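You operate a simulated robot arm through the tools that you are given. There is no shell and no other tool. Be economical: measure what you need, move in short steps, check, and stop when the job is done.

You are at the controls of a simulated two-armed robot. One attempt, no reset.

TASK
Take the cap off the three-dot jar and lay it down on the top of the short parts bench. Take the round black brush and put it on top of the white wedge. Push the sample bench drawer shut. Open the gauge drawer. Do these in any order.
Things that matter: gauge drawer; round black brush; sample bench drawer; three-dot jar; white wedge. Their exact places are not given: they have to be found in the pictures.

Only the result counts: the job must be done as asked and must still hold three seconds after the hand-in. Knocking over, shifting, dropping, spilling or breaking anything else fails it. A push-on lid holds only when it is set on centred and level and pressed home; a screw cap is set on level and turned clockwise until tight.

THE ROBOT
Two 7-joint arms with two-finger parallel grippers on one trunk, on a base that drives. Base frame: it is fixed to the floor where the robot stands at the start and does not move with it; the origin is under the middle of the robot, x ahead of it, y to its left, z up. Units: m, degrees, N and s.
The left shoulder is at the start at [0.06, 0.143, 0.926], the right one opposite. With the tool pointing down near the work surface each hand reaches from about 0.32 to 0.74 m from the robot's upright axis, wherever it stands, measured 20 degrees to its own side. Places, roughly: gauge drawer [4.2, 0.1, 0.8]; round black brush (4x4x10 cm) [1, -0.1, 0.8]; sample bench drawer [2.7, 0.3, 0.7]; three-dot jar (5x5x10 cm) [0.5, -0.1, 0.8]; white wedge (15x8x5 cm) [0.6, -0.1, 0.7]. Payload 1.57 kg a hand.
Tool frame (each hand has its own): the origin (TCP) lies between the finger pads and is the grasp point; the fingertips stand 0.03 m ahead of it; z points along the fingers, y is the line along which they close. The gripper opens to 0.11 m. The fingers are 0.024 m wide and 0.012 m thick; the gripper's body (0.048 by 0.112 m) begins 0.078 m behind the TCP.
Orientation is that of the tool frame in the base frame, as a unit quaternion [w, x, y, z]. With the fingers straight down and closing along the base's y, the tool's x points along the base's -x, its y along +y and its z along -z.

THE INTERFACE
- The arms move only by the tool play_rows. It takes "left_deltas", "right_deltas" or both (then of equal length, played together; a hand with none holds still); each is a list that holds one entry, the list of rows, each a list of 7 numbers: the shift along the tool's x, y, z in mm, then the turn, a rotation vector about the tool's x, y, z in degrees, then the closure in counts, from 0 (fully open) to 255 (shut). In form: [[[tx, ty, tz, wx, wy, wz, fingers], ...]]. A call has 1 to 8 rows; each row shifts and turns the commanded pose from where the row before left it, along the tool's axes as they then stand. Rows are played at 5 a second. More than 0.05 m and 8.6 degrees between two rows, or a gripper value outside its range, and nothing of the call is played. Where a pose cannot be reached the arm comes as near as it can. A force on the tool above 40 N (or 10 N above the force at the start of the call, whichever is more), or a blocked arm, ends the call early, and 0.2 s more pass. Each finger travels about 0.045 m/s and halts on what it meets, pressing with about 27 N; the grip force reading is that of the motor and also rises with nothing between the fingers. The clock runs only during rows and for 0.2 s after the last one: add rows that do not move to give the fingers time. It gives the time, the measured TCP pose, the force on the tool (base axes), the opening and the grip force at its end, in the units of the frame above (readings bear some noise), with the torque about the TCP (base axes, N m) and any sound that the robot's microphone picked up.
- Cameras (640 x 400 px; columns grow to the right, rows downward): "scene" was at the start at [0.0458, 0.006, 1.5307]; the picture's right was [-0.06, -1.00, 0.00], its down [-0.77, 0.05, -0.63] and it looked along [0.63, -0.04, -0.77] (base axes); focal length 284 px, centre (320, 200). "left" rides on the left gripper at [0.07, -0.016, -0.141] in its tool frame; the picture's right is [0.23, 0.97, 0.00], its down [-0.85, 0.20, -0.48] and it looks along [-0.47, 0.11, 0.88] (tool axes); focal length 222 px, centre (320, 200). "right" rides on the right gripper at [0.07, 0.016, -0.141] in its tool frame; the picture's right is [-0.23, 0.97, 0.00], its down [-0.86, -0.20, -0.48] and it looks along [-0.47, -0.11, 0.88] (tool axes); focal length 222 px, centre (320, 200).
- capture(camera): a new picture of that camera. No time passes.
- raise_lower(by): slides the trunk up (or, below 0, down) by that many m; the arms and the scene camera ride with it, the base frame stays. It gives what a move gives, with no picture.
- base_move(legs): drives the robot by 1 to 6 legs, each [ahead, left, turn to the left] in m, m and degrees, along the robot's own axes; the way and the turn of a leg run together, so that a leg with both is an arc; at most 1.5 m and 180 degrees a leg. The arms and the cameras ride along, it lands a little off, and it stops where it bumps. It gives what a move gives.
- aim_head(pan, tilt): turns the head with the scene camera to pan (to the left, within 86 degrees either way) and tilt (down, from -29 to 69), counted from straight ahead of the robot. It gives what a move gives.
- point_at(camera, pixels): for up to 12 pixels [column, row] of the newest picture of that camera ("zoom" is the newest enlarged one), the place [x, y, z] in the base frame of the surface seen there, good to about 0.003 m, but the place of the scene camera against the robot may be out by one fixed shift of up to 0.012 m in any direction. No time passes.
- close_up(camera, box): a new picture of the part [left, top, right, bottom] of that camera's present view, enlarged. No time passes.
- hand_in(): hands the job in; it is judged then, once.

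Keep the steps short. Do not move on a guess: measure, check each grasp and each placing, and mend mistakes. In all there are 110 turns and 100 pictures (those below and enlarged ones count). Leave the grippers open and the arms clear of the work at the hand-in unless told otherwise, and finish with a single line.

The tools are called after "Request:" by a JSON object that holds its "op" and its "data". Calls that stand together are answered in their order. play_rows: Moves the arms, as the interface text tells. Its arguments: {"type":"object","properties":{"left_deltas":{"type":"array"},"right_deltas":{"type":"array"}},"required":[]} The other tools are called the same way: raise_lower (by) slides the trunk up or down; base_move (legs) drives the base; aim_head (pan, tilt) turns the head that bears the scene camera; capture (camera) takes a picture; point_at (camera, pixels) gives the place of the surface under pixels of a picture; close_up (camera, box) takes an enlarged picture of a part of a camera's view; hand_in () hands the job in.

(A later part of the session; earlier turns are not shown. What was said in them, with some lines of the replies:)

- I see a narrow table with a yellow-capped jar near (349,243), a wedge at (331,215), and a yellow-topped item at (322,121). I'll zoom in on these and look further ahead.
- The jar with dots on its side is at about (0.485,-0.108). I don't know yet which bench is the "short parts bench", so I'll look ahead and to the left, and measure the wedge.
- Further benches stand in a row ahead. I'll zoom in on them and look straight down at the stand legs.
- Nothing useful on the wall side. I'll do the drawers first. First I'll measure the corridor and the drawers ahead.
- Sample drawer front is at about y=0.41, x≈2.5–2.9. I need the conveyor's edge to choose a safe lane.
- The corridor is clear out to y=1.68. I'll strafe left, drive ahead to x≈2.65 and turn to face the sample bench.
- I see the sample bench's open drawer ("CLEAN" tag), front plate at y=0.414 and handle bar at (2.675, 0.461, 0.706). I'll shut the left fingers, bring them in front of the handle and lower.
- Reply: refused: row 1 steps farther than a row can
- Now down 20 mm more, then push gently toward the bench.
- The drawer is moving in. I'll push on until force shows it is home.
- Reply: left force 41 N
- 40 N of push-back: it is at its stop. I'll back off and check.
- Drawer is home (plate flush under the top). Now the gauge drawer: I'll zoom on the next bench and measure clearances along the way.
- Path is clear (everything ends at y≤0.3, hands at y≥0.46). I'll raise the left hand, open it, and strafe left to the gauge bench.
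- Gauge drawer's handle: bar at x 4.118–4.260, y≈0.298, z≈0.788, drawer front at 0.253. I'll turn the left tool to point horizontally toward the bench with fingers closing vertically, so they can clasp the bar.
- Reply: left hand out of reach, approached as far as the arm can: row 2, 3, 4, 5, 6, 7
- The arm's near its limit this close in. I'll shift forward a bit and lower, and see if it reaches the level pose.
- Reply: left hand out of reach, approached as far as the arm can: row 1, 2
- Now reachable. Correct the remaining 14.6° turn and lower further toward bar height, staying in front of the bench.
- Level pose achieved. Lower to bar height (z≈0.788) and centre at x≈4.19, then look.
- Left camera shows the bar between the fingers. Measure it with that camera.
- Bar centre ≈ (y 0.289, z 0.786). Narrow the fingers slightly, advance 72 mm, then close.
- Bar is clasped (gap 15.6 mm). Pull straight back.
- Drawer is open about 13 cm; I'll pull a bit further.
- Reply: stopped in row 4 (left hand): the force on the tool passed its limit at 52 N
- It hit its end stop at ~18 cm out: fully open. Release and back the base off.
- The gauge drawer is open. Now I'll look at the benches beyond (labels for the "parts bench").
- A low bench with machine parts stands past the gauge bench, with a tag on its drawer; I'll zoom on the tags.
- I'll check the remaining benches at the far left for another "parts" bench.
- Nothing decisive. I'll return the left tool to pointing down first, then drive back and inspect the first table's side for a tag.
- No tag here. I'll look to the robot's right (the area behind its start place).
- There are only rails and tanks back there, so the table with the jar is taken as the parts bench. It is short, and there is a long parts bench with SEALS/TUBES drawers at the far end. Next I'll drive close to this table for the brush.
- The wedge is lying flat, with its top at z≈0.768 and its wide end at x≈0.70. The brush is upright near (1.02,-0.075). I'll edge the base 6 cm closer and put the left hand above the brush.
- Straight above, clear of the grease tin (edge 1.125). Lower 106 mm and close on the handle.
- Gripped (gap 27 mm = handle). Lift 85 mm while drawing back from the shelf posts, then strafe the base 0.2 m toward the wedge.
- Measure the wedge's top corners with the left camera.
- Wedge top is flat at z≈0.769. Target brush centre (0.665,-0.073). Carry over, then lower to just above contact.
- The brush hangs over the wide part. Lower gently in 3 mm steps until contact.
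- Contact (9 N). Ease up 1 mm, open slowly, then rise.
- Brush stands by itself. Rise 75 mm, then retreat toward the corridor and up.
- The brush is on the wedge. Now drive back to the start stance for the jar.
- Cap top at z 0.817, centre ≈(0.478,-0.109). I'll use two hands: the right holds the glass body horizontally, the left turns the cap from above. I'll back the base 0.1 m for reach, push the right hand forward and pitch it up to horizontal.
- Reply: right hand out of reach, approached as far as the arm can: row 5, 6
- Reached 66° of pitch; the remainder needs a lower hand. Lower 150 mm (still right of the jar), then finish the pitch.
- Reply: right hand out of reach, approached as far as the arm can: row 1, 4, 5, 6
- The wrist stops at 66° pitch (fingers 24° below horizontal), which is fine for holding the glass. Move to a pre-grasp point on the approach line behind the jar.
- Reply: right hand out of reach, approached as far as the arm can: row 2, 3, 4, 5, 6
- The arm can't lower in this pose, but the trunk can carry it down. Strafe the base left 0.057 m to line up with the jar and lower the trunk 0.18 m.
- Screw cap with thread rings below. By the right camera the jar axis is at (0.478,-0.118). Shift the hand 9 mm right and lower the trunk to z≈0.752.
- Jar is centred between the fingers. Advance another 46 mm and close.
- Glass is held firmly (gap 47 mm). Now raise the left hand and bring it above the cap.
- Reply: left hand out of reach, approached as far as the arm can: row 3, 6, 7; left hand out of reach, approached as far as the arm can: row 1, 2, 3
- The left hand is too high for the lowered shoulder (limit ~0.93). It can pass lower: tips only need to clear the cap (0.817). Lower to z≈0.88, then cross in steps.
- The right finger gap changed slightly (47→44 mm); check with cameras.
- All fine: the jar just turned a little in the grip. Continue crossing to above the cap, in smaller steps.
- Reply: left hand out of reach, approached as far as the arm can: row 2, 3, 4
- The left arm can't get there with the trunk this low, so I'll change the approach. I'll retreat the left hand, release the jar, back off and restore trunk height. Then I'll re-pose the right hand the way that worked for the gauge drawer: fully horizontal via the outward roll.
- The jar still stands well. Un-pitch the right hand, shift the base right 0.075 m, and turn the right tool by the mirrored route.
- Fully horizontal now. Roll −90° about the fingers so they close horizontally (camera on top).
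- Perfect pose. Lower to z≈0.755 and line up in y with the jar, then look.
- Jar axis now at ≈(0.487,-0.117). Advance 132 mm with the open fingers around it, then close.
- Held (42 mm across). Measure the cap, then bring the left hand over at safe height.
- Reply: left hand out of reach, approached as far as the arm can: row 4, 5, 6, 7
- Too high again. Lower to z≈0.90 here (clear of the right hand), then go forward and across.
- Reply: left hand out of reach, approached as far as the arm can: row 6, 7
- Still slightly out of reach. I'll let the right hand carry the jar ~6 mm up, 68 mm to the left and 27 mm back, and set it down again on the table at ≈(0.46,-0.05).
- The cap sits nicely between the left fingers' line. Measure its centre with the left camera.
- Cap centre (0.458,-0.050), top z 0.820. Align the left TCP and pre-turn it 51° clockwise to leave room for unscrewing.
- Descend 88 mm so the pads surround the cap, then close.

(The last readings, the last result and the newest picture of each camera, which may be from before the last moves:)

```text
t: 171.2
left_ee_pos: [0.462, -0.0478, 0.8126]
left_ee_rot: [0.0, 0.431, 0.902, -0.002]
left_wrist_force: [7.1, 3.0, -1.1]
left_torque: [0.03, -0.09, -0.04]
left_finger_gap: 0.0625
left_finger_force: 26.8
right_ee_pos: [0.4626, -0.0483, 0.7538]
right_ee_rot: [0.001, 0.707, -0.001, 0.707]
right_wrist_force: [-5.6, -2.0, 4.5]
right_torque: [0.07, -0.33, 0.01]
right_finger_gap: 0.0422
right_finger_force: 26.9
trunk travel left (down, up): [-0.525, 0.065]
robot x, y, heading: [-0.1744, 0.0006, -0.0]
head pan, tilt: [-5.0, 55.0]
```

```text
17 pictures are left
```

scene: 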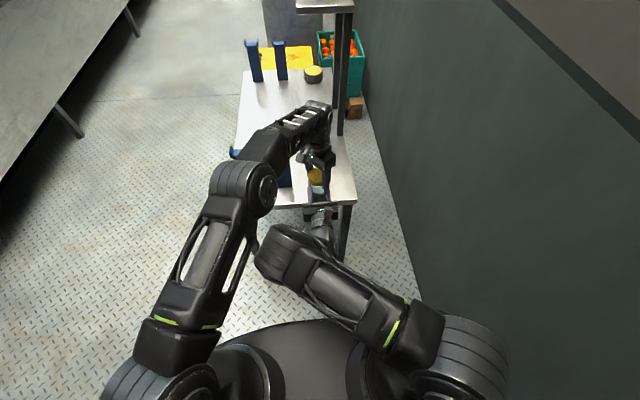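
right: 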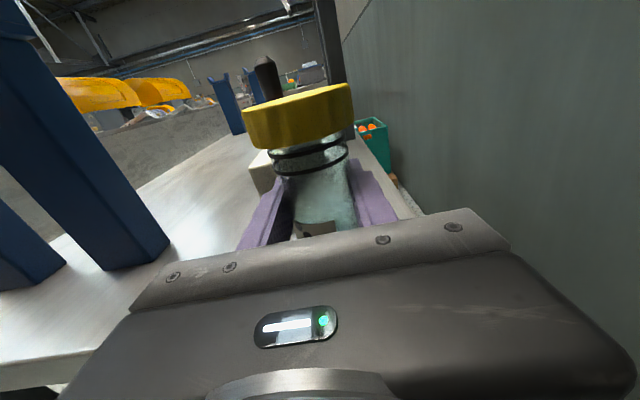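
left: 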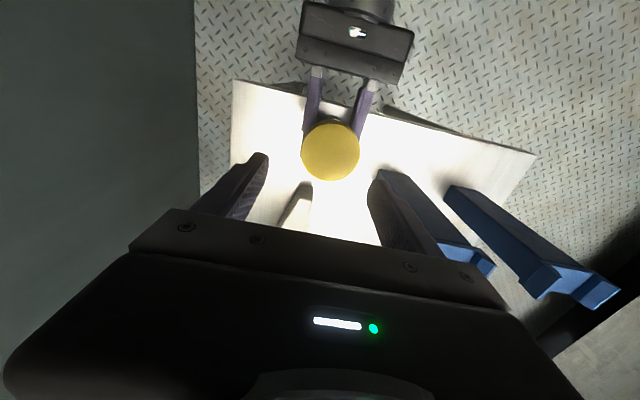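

Cap gripped (gap 62 mm, 27 N). Turn counter-clockwise 48° and read the torque.

Request:
{"op": "play_rows", "data": {"left_deltas": [[[0, 0, 0, 0, 0, -8, 255], [0, 0, 0, 0, 0, -8, 255], [0, 0, 0, 0, 0, -8, 255], [0, 0, -0.3, 0, 0, -8, 255], [0, 0, -0.3, 0, 0, -8, 255], [0, 0, -0.3, 0, 0, -8, 255], [0, 0, 0, 0, 0, 0, 255]]]}}

Request:
{"op": "capture", "data": {"camera": "right"}}

```text
t: 172.8
left_ee_pos: [0.4601, -0.0483, 0.8119]
left_ee_rot: [0.0, 0.027, 1.0, -0.001]
left_wrist_force: [12.1, -0.7, -8.6]
left_torque: [0.1, -0.2, 0.02]
left_finger_gap: 0.063
left_finger_force: 27.3
right_ee_pos: [0.4616, -0.0487, 0.7552]
right_ee_rot: [0.0, 0.707, 0.0, 0.707]
right_wrist_force: [-12.9, 0.0, 7.7]
right_torque: [-0.09, -0.51, -0.03]
right_finger_gap: 0.042
right_finger_force: 27.1
trunk travel left (down, up): [-0.525, 0.065]
robot x, y, heading: [-0.1783, 0.0025, -0.1]
head pan, tilt: [-5.0, 55.0]
```

```text
16 pictures are left
```

right: 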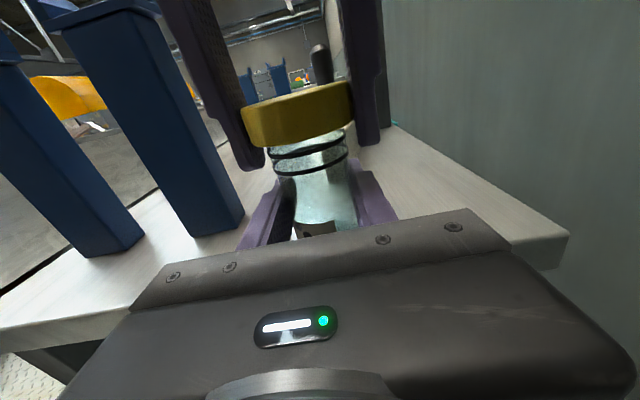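

The jar didn't turn (dots unmoved) and torque is low, so the cap is turning. Continue CCW another 50°.

Request:
{"op": "play_rows", "data": {"left_deltas": [[[0, 0, 0, 0, 0, -8.4, 255], [0, 0, 0, 0, 0, -8.4, 255], [0, 0, 0, 0, 0, -8.4, 255], [0, 0, 0, 0, 0, -8.4, 255], [0, 0, 0, 0, 0, -8.4, 255], [0, 0, 0, 0, 0, -8.4, 255], [0, 0, 0, 0, 0, -8.4, 255], [0, 0, 0, 0, 0, 0, 255]]]}}

Request:
{"op": "close_up", "data": {"camera": "right", "box": [220, 60, 420, 250]}}

```text
t: 174.6
left_ee_pos: [0.4609, -0.0492, 0.8148]
left_ee_rot: [-0.002, -0.468, 0.884, 0.0]
left_wrist_force: [5.2, -3.4, -5.2]
left_torque: [-0.12, -0.16, 0.02]
left_finger_gap: 0.0627
left_finger_force: 26.8
right_ee_pos: [0.4623, -0.049, 0.7561]
right_ee_rot: [0.0, 0.708, -0.002, 0.707]
right_wrist_force: [-4.2, 2.3, 9.4]
right_torque: [-0.13, -0.04, -0.03]
right_finger_gap: 0.0419
right_finger_force: 26.9
trunk travel left (down, up): [-0.525, 0.065]
robot x, y, heading: [-0.1714, 0.0009, 0.2]
head pan, tilt: [-5.0, 55.0]
```

```text
2.11 times, centred on (320, 155) of right
```

zoom: 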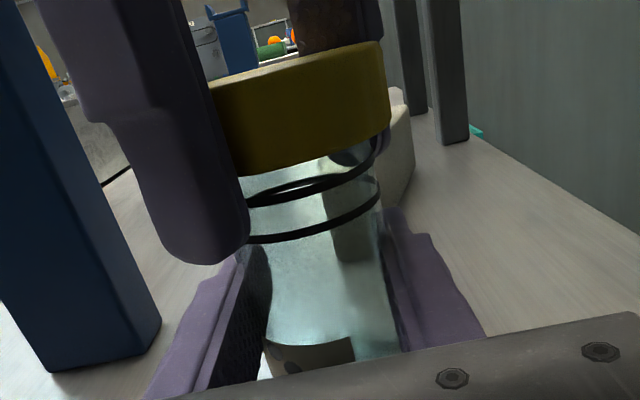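

The hand rose 3 mm: the cap is climbing the thread. Turn a further 60° if the wrist allows, rising a little.

Request:
{"op": "play_rows", "data": {"left_deltas": [[[0, 0, -0.3, 0, 0, -8.4, 255], [0, 0, -0.3, 0, 0, -8.4, 255], [0, 0, -0.3, 0, 0, -8.4, 255], [0, 0, -0.3, 0, 0, -8.4, 255], [0, 0, -0.3, 0, 0, -8.4, 255], [0, 0, -0.3, 0, 0, -8.4, 255], [0, 0, -0.3, 0, 0, -8.4, 255], [0, 0, 0, 0, 0, 0, 255]]]}}

Request:
{"op": "close_up", "data": {"camera": "right", "box": [220, 60, 420, 250]}}

```text
t: 176.4
left_ee_pos: [0.4629, -0.0439, 0.8188]
left_ee_rot: [0.003, 0.844, -0.536, 0.003]
left_wrist_force: [-9.4, -12.4, -12.4]
left_torque: [-0.23, 0.32, -0.01]
left_finger_gap: 0.0621
left_finger_force: 26.9
right_ee_pos: [0.4612, -0.0473, 0.7513]
right_ee_rot: [0.0, 0.708, 0.002, 0.706]
right_wrist_force: [9.9, 13.8, 12.3]
right_torque: [-0.61, 0.37, -0.03]
right_finger_gap: 0.0426
right_finger_force: 27.3
trunk travel left (down, up): [-0.525, 0.065]
robot x, y, heading: [-0.1766, 0.0013, 0.1]
head pan, tilt: [-5.0, 55.0]
```

```text
2.11 times, centred on (320, 155) of right
```

zoom: 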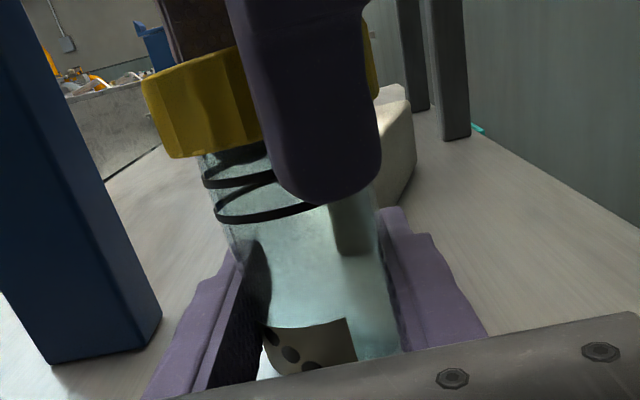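

Cap clearly higher. Regrip: open, turn the open hand back 166° clockwise, and close again.

Request:
{"op": "play_rows", "data": {"left_deltas": [[[0, 0, 0, 0, 0, 0, 75], [0, 0, 0, 0, 0, 0, 75], [0, 0, 0, 0, 0, 0, 75], [0, 0, 0, 0, 0, 8.5, 75], [0, 0, 0, 0, 0, 8.5, 75], [0, 0, 0, 0, 0, 8.5, 75], [0, 0, 0, 0, 0, 8.5, 75], [0, 0, 0, 0, 0, 8.5, 75]]]}}

Request:
{"op": "play_rows", "data": {"left_deltas": [[[0, 0, 0, 0, 0, 8.5, 75], [0, 0, 0, 0, 0, 8.5, 75], [0, 0, 0, 0, 0, 8.5, 75], [0, 0, 0, 0, 0, 8.5, 75], [0, 0, 0, 0, 0, 8.5, 75], [0, 0, 0, 0, 0, 8.5, 75], [0, 0, 0, 0, 0, 8.5, 75], [0, 0, 0, 0, 0, 8.5, 75]]]}}

Request:
{"op": "play_rows", "data": {"left_deltas": [[[0, 0, 0, 0, 0, 8.5, 75], [0, 0, 0, 0, 0, 8.5, 75], [0, 0, 0, 0, 0, 8.5, 75], [0, 0, 0, 0, 0, 8.5, 75], [0, 0, 0, 0, 0, 8.5, 75], [0, 0, 0, 0, 0, 8.5, 75], [0, 0, 0, 0, 0, 0, 75]]]}}

Request:
{"op": "capture", "data": {"camera": "left"}}

```text
t: 178.2
left_ee_pos: [0.459, -0.0483, 0.8147]
left_ee_rot: [-0.001, -0.585, 0.811, 0.0]
left_wrist_force: [1.0, -0.5, 0.8]
left_torque: [-0.02, 0.0, 0.0]
left_finger_gap: 0.078
left_finger_force: 0.4
right_ee_pos: [0.4638, -0.0511, 0.7551]
right_ee_rot: [0.002, 0.708, -0.003, 0.707]
right_wrist_force: [-0.3, 0.4, -1.5]
right_torque: [-0.04, -0.04, 0.01]
right_finger_gap: 0.042
right_finger_force: 27.4
trunk travel left (down, up): [-0.525, 0.065]
robot x, y, heading: [-0.1772, 0.0024, -0.0]
head pan, tilt: [-5.0, 55.0]
```

```text
t: 180.0
left_ee_pos: [0.4603, -0.0506, 0.8151]
left_ee_rot: [-0.001, -0.034, 0.999, -0.001]
left_wrist_force: [0.1, -0.2, 0.3]
left_torque: [0.0, 0.01, -0.02]
left_finger_gap: 0.0778
left_finger_force: 0.0
right_ee_pos: [0.4625, -0.0488, 0.7558]
right_ee_rot: [0.001, 0.707, -0.002, 0.707]
right_wrist_force: [0.0, 0.2, -0.6]
right_torque: [0.01, 0.0, -0.01]
right_finger_gap: 0.0422
right_finger_force: 26.9
trunk travel left (down, up): [-0.525, 0.065]
robot x, y, heading: [-0.1748, 0.0008, -0.1]
head pan, tilt: [-5.0, 55.0]
```

```text
t: 181.6
left_ee_pos: [0.4608, -0.0488, 0.8159]
left_ee_rot: [0.0, 0.4, 0.916, 0.0]
left_wrist_force: [0.1, 0.5, 0.6]
left_torque: [-0.02, 0.0, 0.0]
left_finger_gap: 0.0775
left_finger_force: 0.1
right_ee_pos: [0.4626, -0.0483, 0.7548]
right_ee_rot: [0.0, 0.708, -0.001, 0.707]
right_wrist_force: [-0.3, 0.2, -1.2]
right_torque: [0.0, -0.01, -0.01]
right_finger_gap: 0.042
right_finger_force: 27.3
trunk travel left (down, up): [-0.525, 0.065]
robot x, y, heading: [-0.175, 0.0021, 0.1]
head pan, tilt: [-5.0, 55.0]
```

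```text
13 pictures are left
```

left: 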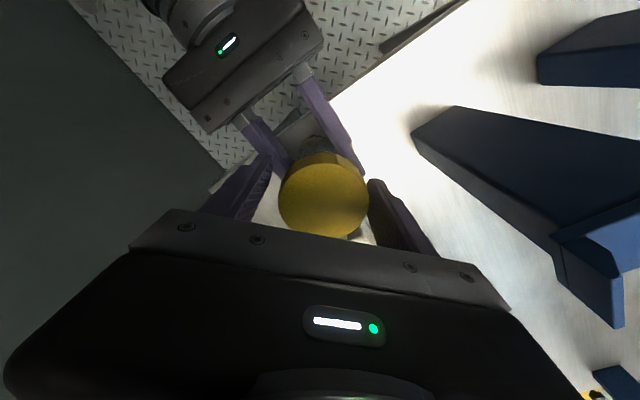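

Request:
{"op": "point_at", "data": {"camera": "left", "pixels": [[322, 200], [290, 200], [360, 200], [322, 170], [322, 228]]}}

Request:
{"op": "play_rows", "data": {"left_deltas": [[[0, 0, 0, 0, 0, 0, 255], [0, 0, 0, 0, 0, 0, 255], [0, 0, 0, 0, 0, 0, 255], [0, 0, 0, 0, 0, -8.4, 255], [0, 0, 0, 0, 0, -8.4, 255], [0, 0, 0, 0, 0, -8.4, 255], [0, 0, -0.2, 0, 0, -8.4, 255], [0, 0, -0.2, 0, 0, -8.4, 255]]]}}

Request:
{"op": "play_rows", "data": {"left_deltas": [[[0, 0, -0.2, 0, 0, -8.4, 255], [0, 0, -0.2, 0, 0, -8.4, 255], [0, 0, -0.2, 0, 0, -8.4, 255], [0, 0, -0.2, 0, 0, -8.4, 255], [0, 0, -0.2, 0, 0, -8.4, 255], [0, 0, -0.2, 0, 0, -8.4, 255], [0, 0, -0.2, 0, 0, -8.4, 255], [0, 0, 0, 0, 0, 0, 255]]]}}

Request:
{"op": "close_up", "data": {"camera": "right", "box": [220, 60, 420, 250]}}

```text
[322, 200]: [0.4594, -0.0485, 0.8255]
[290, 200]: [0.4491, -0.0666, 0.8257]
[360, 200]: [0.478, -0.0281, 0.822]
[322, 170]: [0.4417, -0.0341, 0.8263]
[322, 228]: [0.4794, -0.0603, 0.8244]
```

```text
t: 183.4
left_ee_pos: [0.4591, -0.0497, 0.8141]
left_ee_rot: [-0.001, 0.044, 0.999, -0.002]
left_wrist_force: [0.0, 0.7, -0.5]
left_torque: [0.04, 0.0, -0.02]
left_finger_gap: 0.0629
left_finger_force: 27.0
right_ee_pos: [0.4629, -0.0485, 0.7551]
right_ee_rot: [0.0, 0.707, 0.0, 0.707]
right_wrist_force: [-0.8, -1.3, 0.6]
right_torque: [0.1, -0.02, 0.01]
right_finger_gap: 0.0421
right_finger_force: 27.4
trunk travel left (down, up): [-0.525, 0.065]
robot x, y, heading: [-0.1765, 0.0047, 0.0]
head pan, tilt: [-5.0, 55.0]
```

```text
t: 185.2
left_ee_pos: [0.4607, -0.0488, 0.8164]
left_ee_rot: [-0.001, -0.452, 0.892, -0.001]
left_wrist_force: [0.0, -9.6, -0.1]
left_torque: [0.01, 0.0, 0.0]
left_finger_gap: 0.0629
left_finger_force: 26.9
right_ee_pos: [0.4632, -0.0481, 0.7548]
right_ee_rot: [0.0, 0.708, -0.001, 0.707]
right_wrist_force: [0.8, 9.4, -0.7]
right_torque: [-0.6, 0.01, 0.01]
right_finger_gap: 0.0415
right_finger_force: 26.5
trunk travel left (down, up): [-0.525, 0.065]
robot x, y, heading: [-0.1708, -0.0011, 0.1]
head pan, tilt: [-5.0, 55.0]
```

```text
2.11 times, centred on (320, 155) of right
```

zoom: 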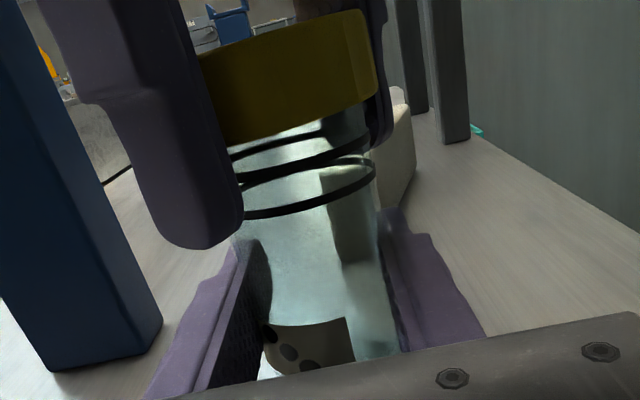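

Forces are tiny and the cap keeps rising. Turn 60° more, then try a small lift.

Request:
{"op": "play_rows", "data": {"left_deltas": [[[0, 0, -0.2, 0, 0, -8.4, 255], [0, 0, -0.2, 0, 0, -8.4, 255], [0, 0, -0.2, 0, 0, -8.4, 255], [0, 0, -0.2, 0, 0, -8.4, 255], [0, 0, -0.2, 0, 0, -8.4, 255], [0, 0, -0.2, 0, 0, -8.4, 255], [0, 0, -3, 0, 0, 0, 255], [0, 0, 0, 0, 0, 0, 255]]]}}

Request:
{"op": "close_up", "data": {"camera": "right", "box": [220, 60, 420, 250]}}

```text
t: 187.0
left_ee_pos: [0.4617, -0.0471, 0.8229]
left_ee_rot: [0.0, 0.789, -0.614, 0.001]
left_wrist_force: [10.1, -9.5, -2.8]
left_torque: [-0.02, 0.01, -0.03]
left_finger_gap: 0.0629
left_finger_force: 27.2
right_ee_pos: [0.462, -0.047, 0.7547]
right_ee_rot: [0.0, 0.707, 0.0, 0.707]
right_wrist_force: [-9.2, 9.2, 3.0]
right_torque: [-0.62, -0.71, 0.08]
right_finger_gap: 0.0432
right_finger_force: 27.5
trunk travel left (down, up): [-0.525, 0.065]
robot x, y, heading: [-0.176, -0.0001, -0.1]
head pan, tilt: [-5.0, 55.0]
```

```text
2.11 times, centred on (320, 155) of right
```

zoom: 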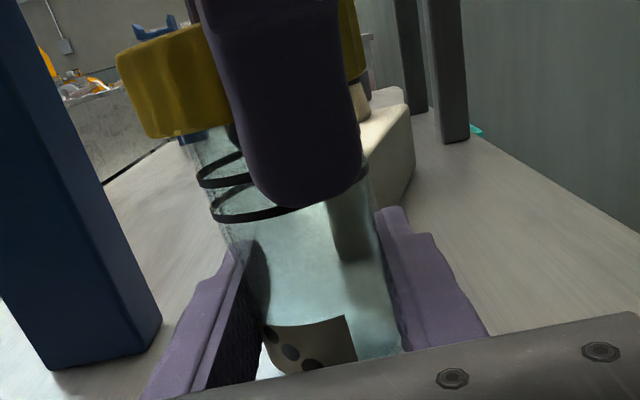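

Lift gently, 2 mm per row.

Request:
{"op": "play_rows", "data": {"left_deltas": [[[0, 0, -2, 0, 0, 0, 255], [0, 0, -2, 0, 0, 0, 255], [0, 0, -2, 0, 0, 0, 255], [0, 0, -2, 0, 0, 0, 255], [0, 0, -2, 0, 0, 0, 255], [0, 0, 0, 0, 0, 0, 255]]]}}

Request:
{"op": "close_up", "data": {"camera": "right", "box": [220, 60, 420, 250]}}

```text
t: 188.4
left_ee_pos: [0.4591, -0.0474, 0.8312]
left_ee_rot: [0.001, 0.788, -0.615, -0.002]
left_wrist_force: [1.0, 1.0, 0.0]
left_torque: [-0.02, 0.01, 0.03]
left_finger_gap: 0.063
left_finger_force: 26.9
right_ee_pos: [0.4624, -0.0517, 0.7548]
right_ee_rot: [0.002, 0.709, -0.004, 0.705]
right_wrist_force: [-0.5, 0.3, -1.2]
right_torque: [-0.01, -0.01, 0.01]
right_finger_gap: 0.042
right_finger_force: 26.9
trunk travel left (down, up): [-0.525, 0.065]
robot x, y, heading: [-0.1751, 0.003, -0.0]
head pan, tilt: [-5.0, 55.0]
```

```text
2.11 times, centred on (320, 155) of right
```

zoom: 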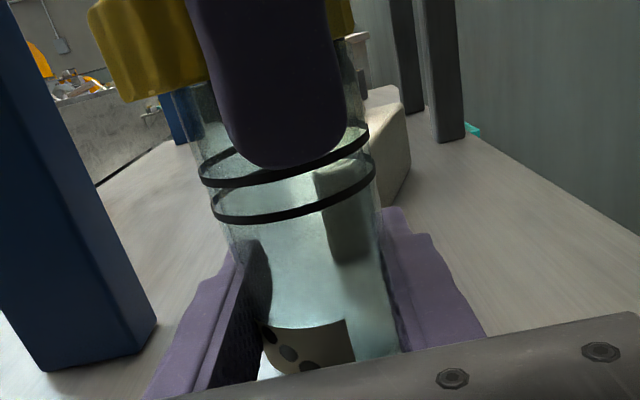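

The cap is free. The fingertips reach below its rim, so to lay it flat I need to hold it nearer the tips. Rest it back loosely on the jar mouth, regrip 22 mm higher, then lift.

Request:
{"op": "play_rows", "data": {"left_deltas": [[[0, 0, 3, 0, 0, 0, 255], [0, 0, 3, 0, 0, 0, 255], [0, 0, 2, 0, 0, 0, 255], [0, 0, 0, 0, 0, 0, 75], [0, 0, 0, 0, 0, 0, 75], [0, 0, 0, 0, 0, 0, 75]]]}}

Request:
{"op": "play_rows", "data": {"left_deltas": [[[0, 0, -8, 0, 0, 0, 75], [0, 0, -7, 0, 0, 0, 75], [0, 0, 0, 0, 0, 0, 75]]]}}

Request:
{"op": "close_up", "data": {"camera": "right", "box": [200, 0, 400, 200]}}

Request:
{"op": "point_at", "data": {"camera": "zoom", "pixels": [[150, 130], [130, 190], [120, 220], [320, 260], [300, 330], [200, 230]]}}

```text
t: 189.8
left_ee_pos: [0.4616, -0.0488, 0.8247]
left_ee_rot: [0.001, 0.789, -0.614, 0.0]
left_wrist_force: [-0.7, -0.2, 0.5]
left_torque: [-0.05, 0.04, 0.03]
left_finger_gap: 0.0777
left_finger_force: 0.1
right_ee_pos: [0.463, -0.048, 0.755]
right_ee_rot: [0.0, 0.708, -0.001, 0.707]
right_wrist_force: [0.7, -0.4, -0.9]
right_torque: [0.01, 0.0, -0.01]
right_finger_gap: 0.0418
right_finger_force: 26.8
trunk travel left (down, up): [-0.525, 0.065]
robot x, y, heading: [-0.177, 0.0058, 0.0]
head pan, tilt: [-5.0, 55.0]
```

```text
t: 190.6
left_ee_pos: [0.4598, -0.0495, 0.8392]
left_ee_rot: [0.001, 0.788, -0.615, 0.0]
left_wrist_force: [0.4, 0.3, -0.4]
left_torque: [0.01, 0.0, -0.01]
left_finger_gap: 0.0777
left_finger_force: 0.1
right_ee_pos: [0.4618, -0.0485, 0.7542]
right_ee_rot: [0.0, 0.707, -0.001, 0.707]
right_wrist_force: [0.0, -0.1, -1.0]
right_torque: [0.01, 0.02, -0.02]
right_finger_gap: 0.0421
right_finger_force: 26.7
trunk travel left (down, up): [-0.525, 0.065]
robot x, y, heading: [-0.1729, 0.0029, -0.2]
head pan, tilt: [-5.0, 55.0]
```

```text
2.00 times, centred on (300, 100) of right
```

zoom: 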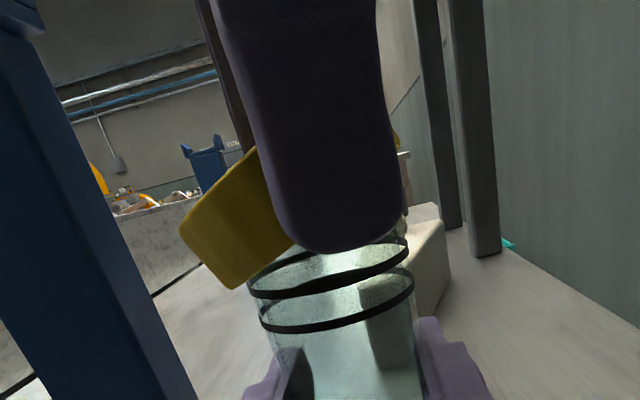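

```text
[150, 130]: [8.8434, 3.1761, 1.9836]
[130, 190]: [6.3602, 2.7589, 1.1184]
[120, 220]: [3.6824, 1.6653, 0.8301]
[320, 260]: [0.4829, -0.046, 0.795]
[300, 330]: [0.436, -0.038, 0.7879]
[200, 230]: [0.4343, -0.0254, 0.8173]
```

The cap tipped sideways on the jar mouth while loose. Look from the left camera before gripping it again.

Request:
{"op": "capture", "data": {"camera": "left"}}

```text
8 pictures are left
```

left: 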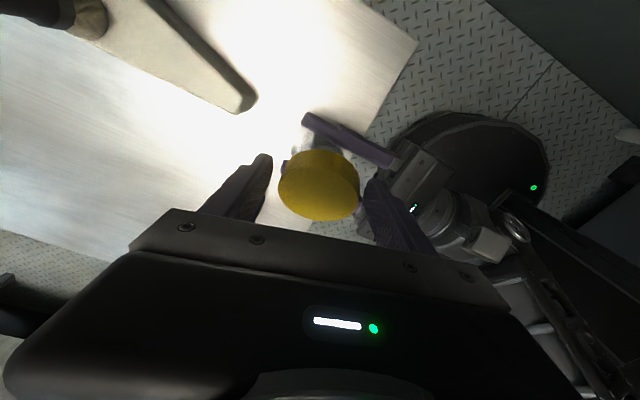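

Request:
{"op": "point_at", "data": {"camera": "left", "pixels": [[320, 190], [284, 185], [355, 195], [322, 165], [320, 215], [300, 205], [340, 205], [320, 155], [345, 175]]}}

```text
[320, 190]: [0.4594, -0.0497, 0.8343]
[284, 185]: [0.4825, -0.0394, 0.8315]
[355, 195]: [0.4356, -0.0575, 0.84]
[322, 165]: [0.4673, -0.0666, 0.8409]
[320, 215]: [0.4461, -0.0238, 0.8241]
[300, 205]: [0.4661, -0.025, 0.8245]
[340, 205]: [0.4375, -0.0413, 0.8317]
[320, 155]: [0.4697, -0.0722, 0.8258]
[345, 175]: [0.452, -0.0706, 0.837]
```

Cap is still centred on the jar mouth but tipped ~19° toward +y, about the finger-closing axis. Raise 8 mm, close on it, and lift 40 mm.

Request:
{"op": "play_rows", "data": {"left_deltas": [[[0, 0, -7.5, 0, 0, 0, 75], [0, 0, 0, 0, 0, 0, 255], [0, 0, 0, 0, 0, 0, 255], [0, 0, 0, 0, 0, 0, 255], [0, 0, 0, 0, 0, 0, 255], [0, 0, -5, 0, 0, 0, 255], [0, 0, -15, 0, 0, 0, 255], [0, 0, -18, 0, 0, 0, 255]]]}}

Request:
{"op": "capture", "data": {"camera": "left"}}

```text
t: 192.4
left_ee_pos: [0.4605, -0.047, 0.8843]
left_ee_rot: [0.001, 0.789, -0.614, -0.001]
left_wrist_force: [0.1, -1.0, 1.6]
left_torque: [-0.01, -0.01, 0.01]
left_finger_gap: 0.0629
left_finger_force: 26.8
right_ee_pos: [0.4635, -0.0494, 0.7555]
right_ee_rot: [0.001, 0.708, -0.002, 0.707]
right_wrist_force: [-0.4, -0.3, -1.0]
right_torque: [0.01, 0.04, 0.01]
right_finger_gap: 0.0419
right_finger_force: 27.0
trunk travel left (down, up): [-0.525, 0.065]
robot x, y, heading: [-0.1783, 0.0054, -0.0]
head pan, tilt: [-5.0, 55.0]
```

```text
7 pictures are left
```

left: 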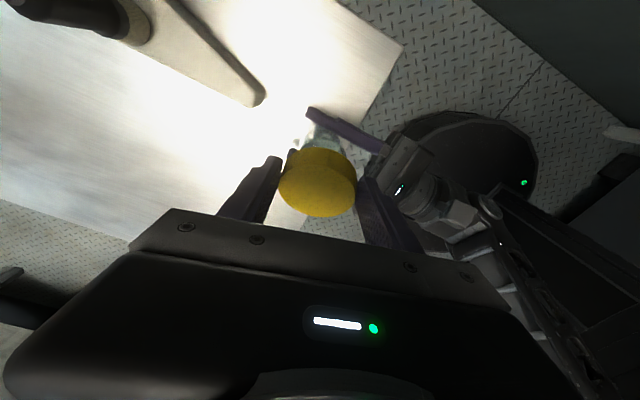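

Cap is held clear of the jar. Measure its tilt and height in the grip.

Request:
{"op": "point_at", "data": {"camera": "left", "pixels": [[318, 188], [286, 183], [350, 190], [320, 162], [316, 213], [335, 165], [320, 153], [300, 208]]}}

Request:
{"op": "play_rows", "data": {"right_deltas": [[[7, 0, 0, 0, 0, 0, 255], [0, 23, 6, 0, 0, 0, 255], [0, 23, 6, 0, 0, 0, 255], [0, 22, 5, 0, 0, 0, 255], [0, 0, 0, 0, 0, 0, 255], [-6, 0, 0, 0, 0, 0, 255], [0, 0, 0, 0, 0, 0, 255]]]}}

```text
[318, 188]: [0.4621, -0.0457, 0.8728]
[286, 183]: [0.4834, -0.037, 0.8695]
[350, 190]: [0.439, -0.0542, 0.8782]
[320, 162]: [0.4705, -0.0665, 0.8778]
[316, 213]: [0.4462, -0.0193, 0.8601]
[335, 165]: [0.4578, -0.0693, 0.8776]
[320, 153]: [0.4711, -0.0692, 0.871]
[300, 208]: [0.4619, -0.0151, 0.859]
```

```text
t: 194.0
left_ee_pos: [0.4607, -0.0472, 0.885]
left_ee_rot: [0.002, 0.789, -0.615, 0.0]
left_wrist_force: [0.0, 0.9, 0.2]
left_torque: [0.01, -0.02, 0.01]
left_finger_gap: 0.0626
left_finger_force: 26.7
right_ee_pos: [0.4788, -0.1157, 0.7558]
right_ee_rot: [0.0, 0.708, -0.001, 0.707]
right_wrist_force: [-0.6, -0.4, -1.1]
right_torque: [0.0, 0.01, 0.03]
right_finger_gap: 0.042
right_finger_force: 26.2
trunk travel left (down, up): [-0.525, 0.065]
robot x, y, heading: [-0.1758, 0.0005, -0.0]
head pan, tilt: [-5.0, 55.0]
```

The jar is back at its place. Release it with a small opening and withdraw the right hand.

Request:
{"op": "play_rows", "data": {"right_deltas": [[[-1, 0, 0, 0, 0, 0, 255], [0, 0, 0, 0, 0, 0, 110], [0, 0, 0, 0, 0, 0, 100], [0, 0, 0, 0, 0, 0, 100], [0, 0, -30, 0, 0, 0, 100], [0, 0, -40, 0, 0, 0, 100], [0, 0, -40, 0, 0, 0, 100], [0, 0, -30, 0, 0, 0, 100]]]}}

Request:
{"op": "play_rows", "data": {"left_deltas": [[[0, 0, 0, 0, -6.8, 0, 255], [0, 0, 0, 0, -6.8, 0, 255], [0, 0, 0, 0, -6.8, 0, 255], [0, 0, 0, 0, 0, 0, 255]]]}}

Request:
{"op": "capture", "data": {"camera": "right"}}

```text
t: 195.8
left_ee_pos: [0.4607, -0.0468, 0.8856]
left_ee_rot: [0.001, 0.789, -0.615, -0.001]
left_wrist_force: [-0.7, 0.5, 0.4]
left_torque: [0.02, 0.0, -0.03]
left_finger_gap: 0.0628
left_finger_force: 27.2
right_ee_pos: [0.3348, -0.1136, 0.7563]
right_ee_rot: [-0.001, 0.707, 0.0, 0.707]
right_wrist_force: [-0.5, -0.1, 0.9]
right_torque: [-0.03, 0.0, 0.0]
right_finger_gap: 0.067
right_finger_force: 0.1
trunk travel left (down, up): [-0.525, 0.065]
robot x, y, heading: [-0.1767, 0.0039, -0.2]
head pan, tilt: [-5.0, 55.0]
```

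```text
t: 196.8
left_ee_pos: [0.4442, -0.0528, 0.883]
left_ee_rot: [-0.036, 0.787, -0.614, -0.044]
left_wrist_force: [-0.1, -0.4, -0.8]
left_torque: [-0.01, 0.0, 0.0]
left_finger_gap: 0.0628
left_finger_force: 27.0
left hand out of reach, approached as far as the arm can: row 1, 2, 3
right_ee_pos: [0.3359, -0.1147, 0.7573]
right_ee_rot: [0.0, 0.708, -0.001, 0.707]
right_wrist_force: [-0.2, -0.8, 0.0]
right_torque: [0.01, -0.02, -0.01]
right_finger_gap: 0.0669
right_finger_force: 0.0
trunk travel left (down, up): [-0.525, 0.065]
robot x, y, heading: [-0.1751, 0.0025, 0.4]
head pan, tilt: [-5.0, 55.0]
```

```text
6 pictures are left
```

right: 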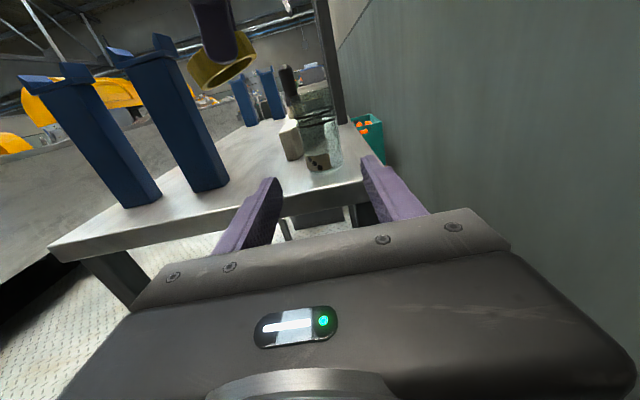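

Jar stands upright, uncapped. The left arm is at its reach limit, so I'll lift the right hand out of the way and drive the base 8 cm forward, then level the cap over its spot.

Request:
{"op": "play_rows", "data": {"right_deltas": [[[40, 15, 0, 0, 0, 0, 100], [45, 15, 0, 0, 0, 0, 100], [45, 10, 0, 0, 0, 0, 100], [30, 0, 0, 0, 0, 0, 100], [0, 0, 0, 0, 0, 0, 100]]]}}

Request:
{"op": "base_move", "data": {"legs": [[0.08, 0, 0]]}}

Request:
{"op": "play_rows", "data": {"left_deltas": [[[-25, 25, 0, 0, 0, 0, 255], [-15, 25, 0, 0, 0, 0, 255], [0, 0, 0, 0, -7.2, 0, 255], [0, 0, 0, 0, -7.2, 0, 255], [0, 0, 0, 0, 0, 0, 255]]]}}

```text
t: 197.6
left_ee_pos: [0.4607, -0.0223, 0.8979]
left_ee_rot: [-0.034, 0.805, -0.591, -0.034]
left_wrist_force: [0.4, 0.9, 0.0]
left_torque: [0.0, -0.02, 0.02]
left_finger_gap: 0.0629
left_finger_force: 26.4
right_ee_pos: [0.3162, -0.21, 0.8366]
right_ee_rot: [0.079, 0.74, 0.049, 0.666]
right_wrist_force: [-0.4, 0.4, 0.4]
right_torque: [0.0, 0.0, -0.04]
right_finger_gap: 0.0669
right_finger_force: 0.0
trunk travel left (down, up): [-0.525, 0.065]
robot x, y, heading: [-0.1746, 0.0007, -0.2]
head pan, tilt: [-5.0, 55.0]
stopped in row 4 (right hand): the arm was blocked; the commanded pose is now the measured one
```

```text
t: 198.7
left_ee_pos: [0.5405, -0.0229, 0.897]
left_ee_rot: [-0.033, 0.805, -0.591, -0.035]
left_wrist_force: [0.3, -0.8, -0.9]
left_torque: [0.02, 0.06, 0.01]
left_finger_gap: 0.0625
left_finger_force: 27.3
right_ee_pos: [0.397, -0.2097, 0.8356]
right_ee_rot: [0.078, 0.74, 0.05, 0.666]
right_wrist_force: [1.1, -0.3, -0.4]
right_torque: [-0.01, 0.0, -0.01]
right_finger_gap: 0.0666
right_finger_force: 0.2
trunk travel left (down, up): [-0.525, 0.065]
robot x, y, heading: [-0.0963, 0.0005, 0.1]
head pan, tilt: [-5.0, 55.0]
```

```text
t: 199.9
left_ee_pos: [0.4784, -0.0001, 0.8992]
left_ee_rot: [-0.09, 0.799, -0.584, -0.111]
left_wrist_force: [-0.5, -0.8, 0.0]
left_torque: [0.02, 0.02, 0.03]
left_finger_gap: 0.063
left_finger_force: 27.3
left hand out of reach, approached as far as the arm can: row 4
right_ee_pos: [0.3968, -0.21, 0.837]
right_ee_rot: [0.079, 0.74, 0.049, 0.666]
right_wrist_force: [-0.2, -0.4, -0.4]
right_torque: [-0.01, 0.05, 0.02]
right_finger_gap: 0.0669
right_finger_force: 0.0
trunk travel left (down, up): [-0.525, 0.065]
robot x, y, heading: [-0.0969, 0.0013, -0.1]
head pan, tilt: [-5.0, 55.0]
```

The arms brushed each other, but the cap is still held firmly and is now nearly level. The spot below, (0.475,-0.015), is free. Lower 100 mm and look.

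Request:
{"op": "play_rows", "data": {"left_deltas": [[[14, 2, 30.7, 0, 0, 0, 255], [14, 2, 30.7, 0, 0, 0, 255], [14, 2, 30.7, 0, 0, 0, 255], [0, 0, 0, 0, 0, 0, 255]]]}}

Request:
{"op": "capture", "data": {"camera": "left"}}

```text
t: 200.9
left_ee_pos: [0.4843, -0.0131, 0.8103]
left_ee_rot: [-0.089, 0.802, -0.581, -0.101]
left_wrist_force: [-0.2, -0.3, -0.1]
left_torque: [0.0, -0.02, 0.0]
left_finger_gap: 0.0627
left_finger_force: 26.8
right_ee_pos: [0.3927, -0.2175, 0.8305]
right_ee_rot: [0.087, 0.744, 0.057, 0.66]
right_wrist_force: [0.0, -0.1, 0.1]
right_torque: [0.0, -0.01, 0.0]
right_finger_gap: 0.0668
right_finger_force: 0.0
trunk travel left (down, up): [-0.525, 0.065]
robot x, y, heading: [-0.0948, 0.0033, 0.3]
head pan, tilt: [-5.0, 55.0]
```

```text
5 pictures are left
```

left: 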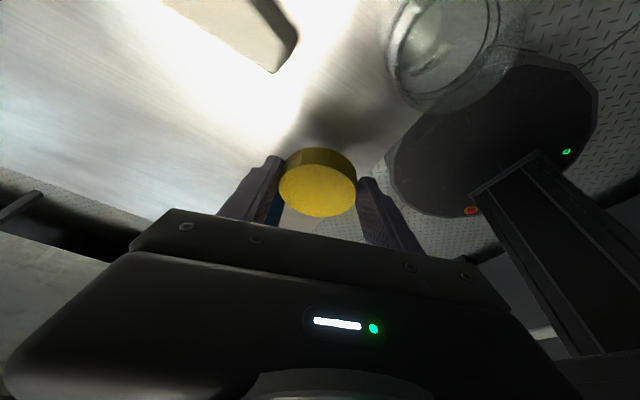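

Request:
{"op": "point_at", "data": {"camera": "left", "pixels": [[318, 188], [286, 183], [350, 190], [320, 168], [316, 213], [320, 152], [300, 60], [275, 60], [440, 90]]}}

```text
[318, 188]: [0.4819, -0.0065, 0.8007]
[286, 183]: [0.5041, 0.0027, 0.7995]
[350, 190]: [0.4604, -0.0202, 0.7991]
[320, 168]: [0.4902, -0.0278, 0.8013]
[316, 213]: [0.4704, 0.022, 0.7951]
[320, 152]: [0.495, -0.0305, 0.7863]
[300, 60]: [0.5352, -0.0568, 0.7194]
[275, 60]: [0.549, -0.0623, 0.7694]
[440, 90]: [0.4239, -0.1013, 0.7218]
```

Cap is within ~7° of level; bottom is ~6 cm above the table. Lower 50 mm, then 2 mm steps until contact.

Request:
{"op": "play_rows", "data": {"left_deltas": [[[6, 0.3, 20, 0, 0, 0, 255], [6, 0.3, 20, 0, 0, 0, 255], [2.5, 0.1, 9, 0, 0, 0, 255], [0.6, 0, 2, 0, 0, 0, 255], [0.6, 0, 2, 0, 0, 0, 255], [0.6, 0, 2, 0, 0, 0, 255], [0, 0, 0, 0, 0, 0, 255]]]}}

```text
t: 202.5
left_ee_pos: [0.4886, -0.0175, 0.7547]
left_ee_rot: [-0.09, 0.802, -0.583, -0.098]
left_wrist_force: [-1.2, 1.4, 7.2]
left_torque: [0.32, 0.1, 0.04]
left_finger_gap: 0.0627
left_finger_force: 26.9
right_ee_pos: [0.3824, -0.2357, 0.8159]
right_ee_rot: [0.115, 0.754, 0.081, 0.642]
right_wrist_force: [0.6, -0.7, -0.6]
right_torque: [-0.01, -0.01, 0.04]
right_finger_gap: 0.0671
right_finger_force: 0.1
trunk travel left (down, up): [-0.525, 0.065]
robot x, y, heading: [-0.0966, 0.0008, -0.1]
head pan, tilt: [-5.0, 55.0]
```

Contact (7 N). Release slowly.

Request:
{"op": "play_rows", "data": {"left_deltas": [[[0, 0, 0, 0, 0, 0, 105], [0, 0, 0, 0, 0, 0, 85], [0, 0, 0, 0, 0, 0, 70], [0, 0, 0, 0, 0, 0, 70]]]}}

Request:
{"op": "capture", "data": {"camera": "left"}}

Request:
{"op": "point_at", "data": {"camera": "left", "pixels": [[318, 188], [290, 183], [345, 190], [320, 168], [316, 208]]}}

```text
t: 203.5
left_ee_pos: [0.4866, -0.0166, 0.7537]
left_ee_rot: [-0.09, 0.801, -0.583, -0.1]
left_wrist_force: [0.0, 0.2, -0.7]
left_torque: [0.01, -0.02, -0.02]
left_finger_gap: 0.0799
left_finger_force: 0.1
right_ee_pos: [0.3816, -0.2374, 0.8159]
right_ee_rot: [0.115, 0.754, 0.082, 0.642]
right_wrist_force: [0.2, 0.2, 0.2]
right_torque: [-0.01, -0.03, 0.0]
right_finger_gap: 0.0668
right_finger_force: 0.1
trunk travel left (down, up): [-0.525, 0.065]
robot x, y, heading: [-0.0962, 0.0004, -0.1]
head pan, tilt: [-5.0, 55.0]
```

```text
4 pictures are left
```

left: 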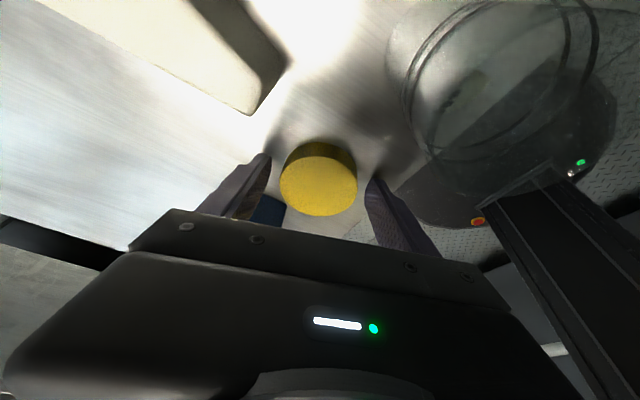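

```text
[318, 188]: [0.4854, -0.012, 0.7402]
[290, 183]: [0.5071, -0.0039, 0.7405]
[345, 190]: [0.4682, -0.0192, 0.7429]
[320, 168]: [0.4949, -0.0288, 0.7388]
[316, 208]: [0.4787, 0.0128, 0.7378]
```

The cap lies flat (top z≈0.740 all round). Rise straight up 90 mm, then back the base away.

Request:
{"op": "play_rows", "data": {"left_deltas": [[[-4, 0, -14, 0, 0, 0, 60], [-6, 0, -20, 0, 0, 0, 60], [-7, 0, -24, 0, 0, 0, 60], [-7, 0, -24, 0, 0, 0, 60], [-3, 0, -10, 0, 0, 0, 60], [0, 0, 0, 0, 0, 0, 0]]]}}

Request:
{"op": "base_move", "data": {"legs": [[-0.25, 0, 0]]}}

Request:
{"op": "play_rows", "data": {"left_deltas": [[[0, 0, 0, 0, 0, 0, 0], [0, 0, 0, 0, 0, 0, 0], [0, 0, 0, 0, 0, 0, 0]]], "right_deltas": [[[0, 0, 0, 0, 0, 0, 0], [0, 0, 0, 0, 0, 0, 0], [0, 0, 0, 0, 0, 0, 0]]]}}

Request:
{"op": "capture", "data": {"camera": "scene"}}

```text
t: 204.9
left_ee_pos: [0.4789, -0.0162, 0.8415]
left_ee_rot: [-0.09, 0.799, -0.585, -0.107]
left_wrist_force: [0.1, 0.0, -0.2]
left_torque: [0.0, 0.0, 0.01]
left_finger_gap: 0.11
left_finger_force: 0.1
right_ee_pos: [0.397, -0.2107, 0.8367]
right_ee_rot: [0.08, 0.74, 0.053, 0.666]
right_wrist_force: [0.5, 0.2, 0.5]
right_torque: [0.04, 0.01, -0.01]
right_finger_gap: 0.0669
right_finger_force: 0.1
trunk travel left (down, up): [-0.525, 0.065]
robot x, y, heading: [-0.0958, 0.0007, -0.1]
head pan, tilt: [-5.0, 55.0]
```

```text
t: 206.7
left_ee_pos: [0.2253, -0.0163, 0.8389]
left_ee_rot: [-0.09, 0.799, -0.585, -0.108]
left_wrist_force: [-1.2, 0.3, -1.1]
left_torque: [0.0, -0.03, 0.0]
left_finger_gap: 0.11
left_finger_force: 0.1
right_ee_pos: [0.1424, -0.2108, 0.8357]
right_ee_rot: [0.08, 0.74, 0.052, 0.665]
right_wrist_force: [-0.4, 0.8, -0.1]
right_torque: [0.0, 0.02, -0.01]
right_finger_gap: 0.067
right_finger_force: 0.0
trunk travel left (down, up): [-0.525, 0.065]
robot x, y, heading: [-0.3461, 0.0009, 0.2]
head pan, tilt: [-5.0, 55.0]
```

```text
t: 207.5
left_ee_pos: [0.2266, -0.0156, 0.8397]
left_ee_rot: [-0.089, 0.799, -0.585, -0.108]
left_wrist_force: [-0.1, 0.2, 0.1]
left_torque: [-0.05, -0.03, 0.0]
left_finger_gap: 0.1099
left_finger_force: 0.1
right_ee_pos: [0.1428, -0.2112, 0.8344]
right_ee_rot: [0.08, 0.741, 0.053, 0.665]
right_wrist_force: [0.2, -0.1, -0.5]
right_torque: [0.0, 0.0, -0.02]
right_finger_gap: 0.1101
right_finger_force: 0.1
trunk travel left (down, up): [-0.525, 0.065]
robot x, y, heading: [-0.3442, 0.0022, 0.0]
head pan, tilt: [-5.0, 55.0]
```

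```text
3 pictures are left
```

scene: 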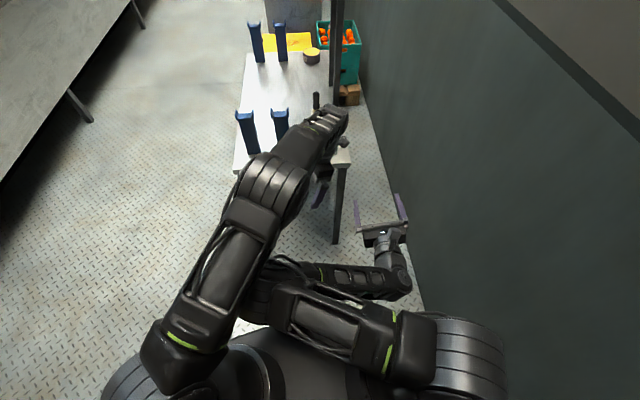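

Brush and posts look fine, but my left arm hides the jar. Swing the left hand to the left and look again.

Request:
{"op": "play_rows", "data": {"left_deltas": [[[-34, -11, 10, 0, 0, 0, 0], [-34, -11, 10, 0, 0, 0, 0], [-34, -11, 10, 0, 0, 0, 0], [-34, -11, 10, 0, 0, 0, 0], [-34, -11, 10, 0, 0, 0, 0], [-34, -11, 10, 0, 0, 0, 0], [0, 0, 0, 0, 0, 0, 0]]]}}

Request:
{"op": "close_up", "data": {"camera": "scene", "box": [220, 80, 400, 192]}}

```text
t: 209.1
left_ee_pos: [0.2252, 0.2063, 0.8403]
left_ee_rot: [-0.089, 0.799, -0.584, -0.109]
left_wrist_force: [0.2, -0.2, 0.5]
left_torque: [-0.01, 0.03, 0.0]
left_finger_gap: 0.1102
left_finger_force: 0.0
right_ee_pos: [0.143, -0.2121, 0.8349]
right_ee_rot: [0.079, 0.741, 0.052, 0.665]
right_wrist_force: [0.5, 0.2, 0.4]
right_torque: [0.01, 0.0, -0.01]
right_finger_gap: 0.1099
right_finger_force: 0.1
trunk travel left (down, up): [-0.525, 0.065]
robot x, y, heading: [-0.3493, 0.0015, 0.3]
head pan, tilt: [-5.0, 55.0]
```

```text
3.56 times, centred on (310, 136) of scene
```

zoom: 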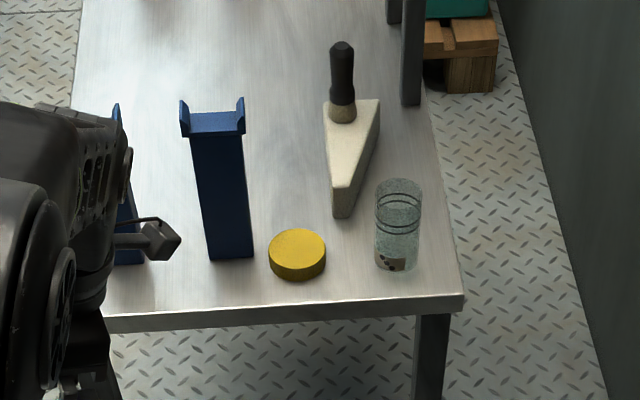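

The cap lies flat on the bench top, the jar stands open, and the brush stands on the wedge. The sample drawer is shut and the gauge drawer is open. Both grippers are open and clear of the work, so I'm handing in.

Request:
{"op": "hand_in", "data": {}}

```text
The job is handed in.
```

The job is handed in with all four parts done; no label named the "short parts bench", so I took it to be the table the jar stands on and laid the cap there.
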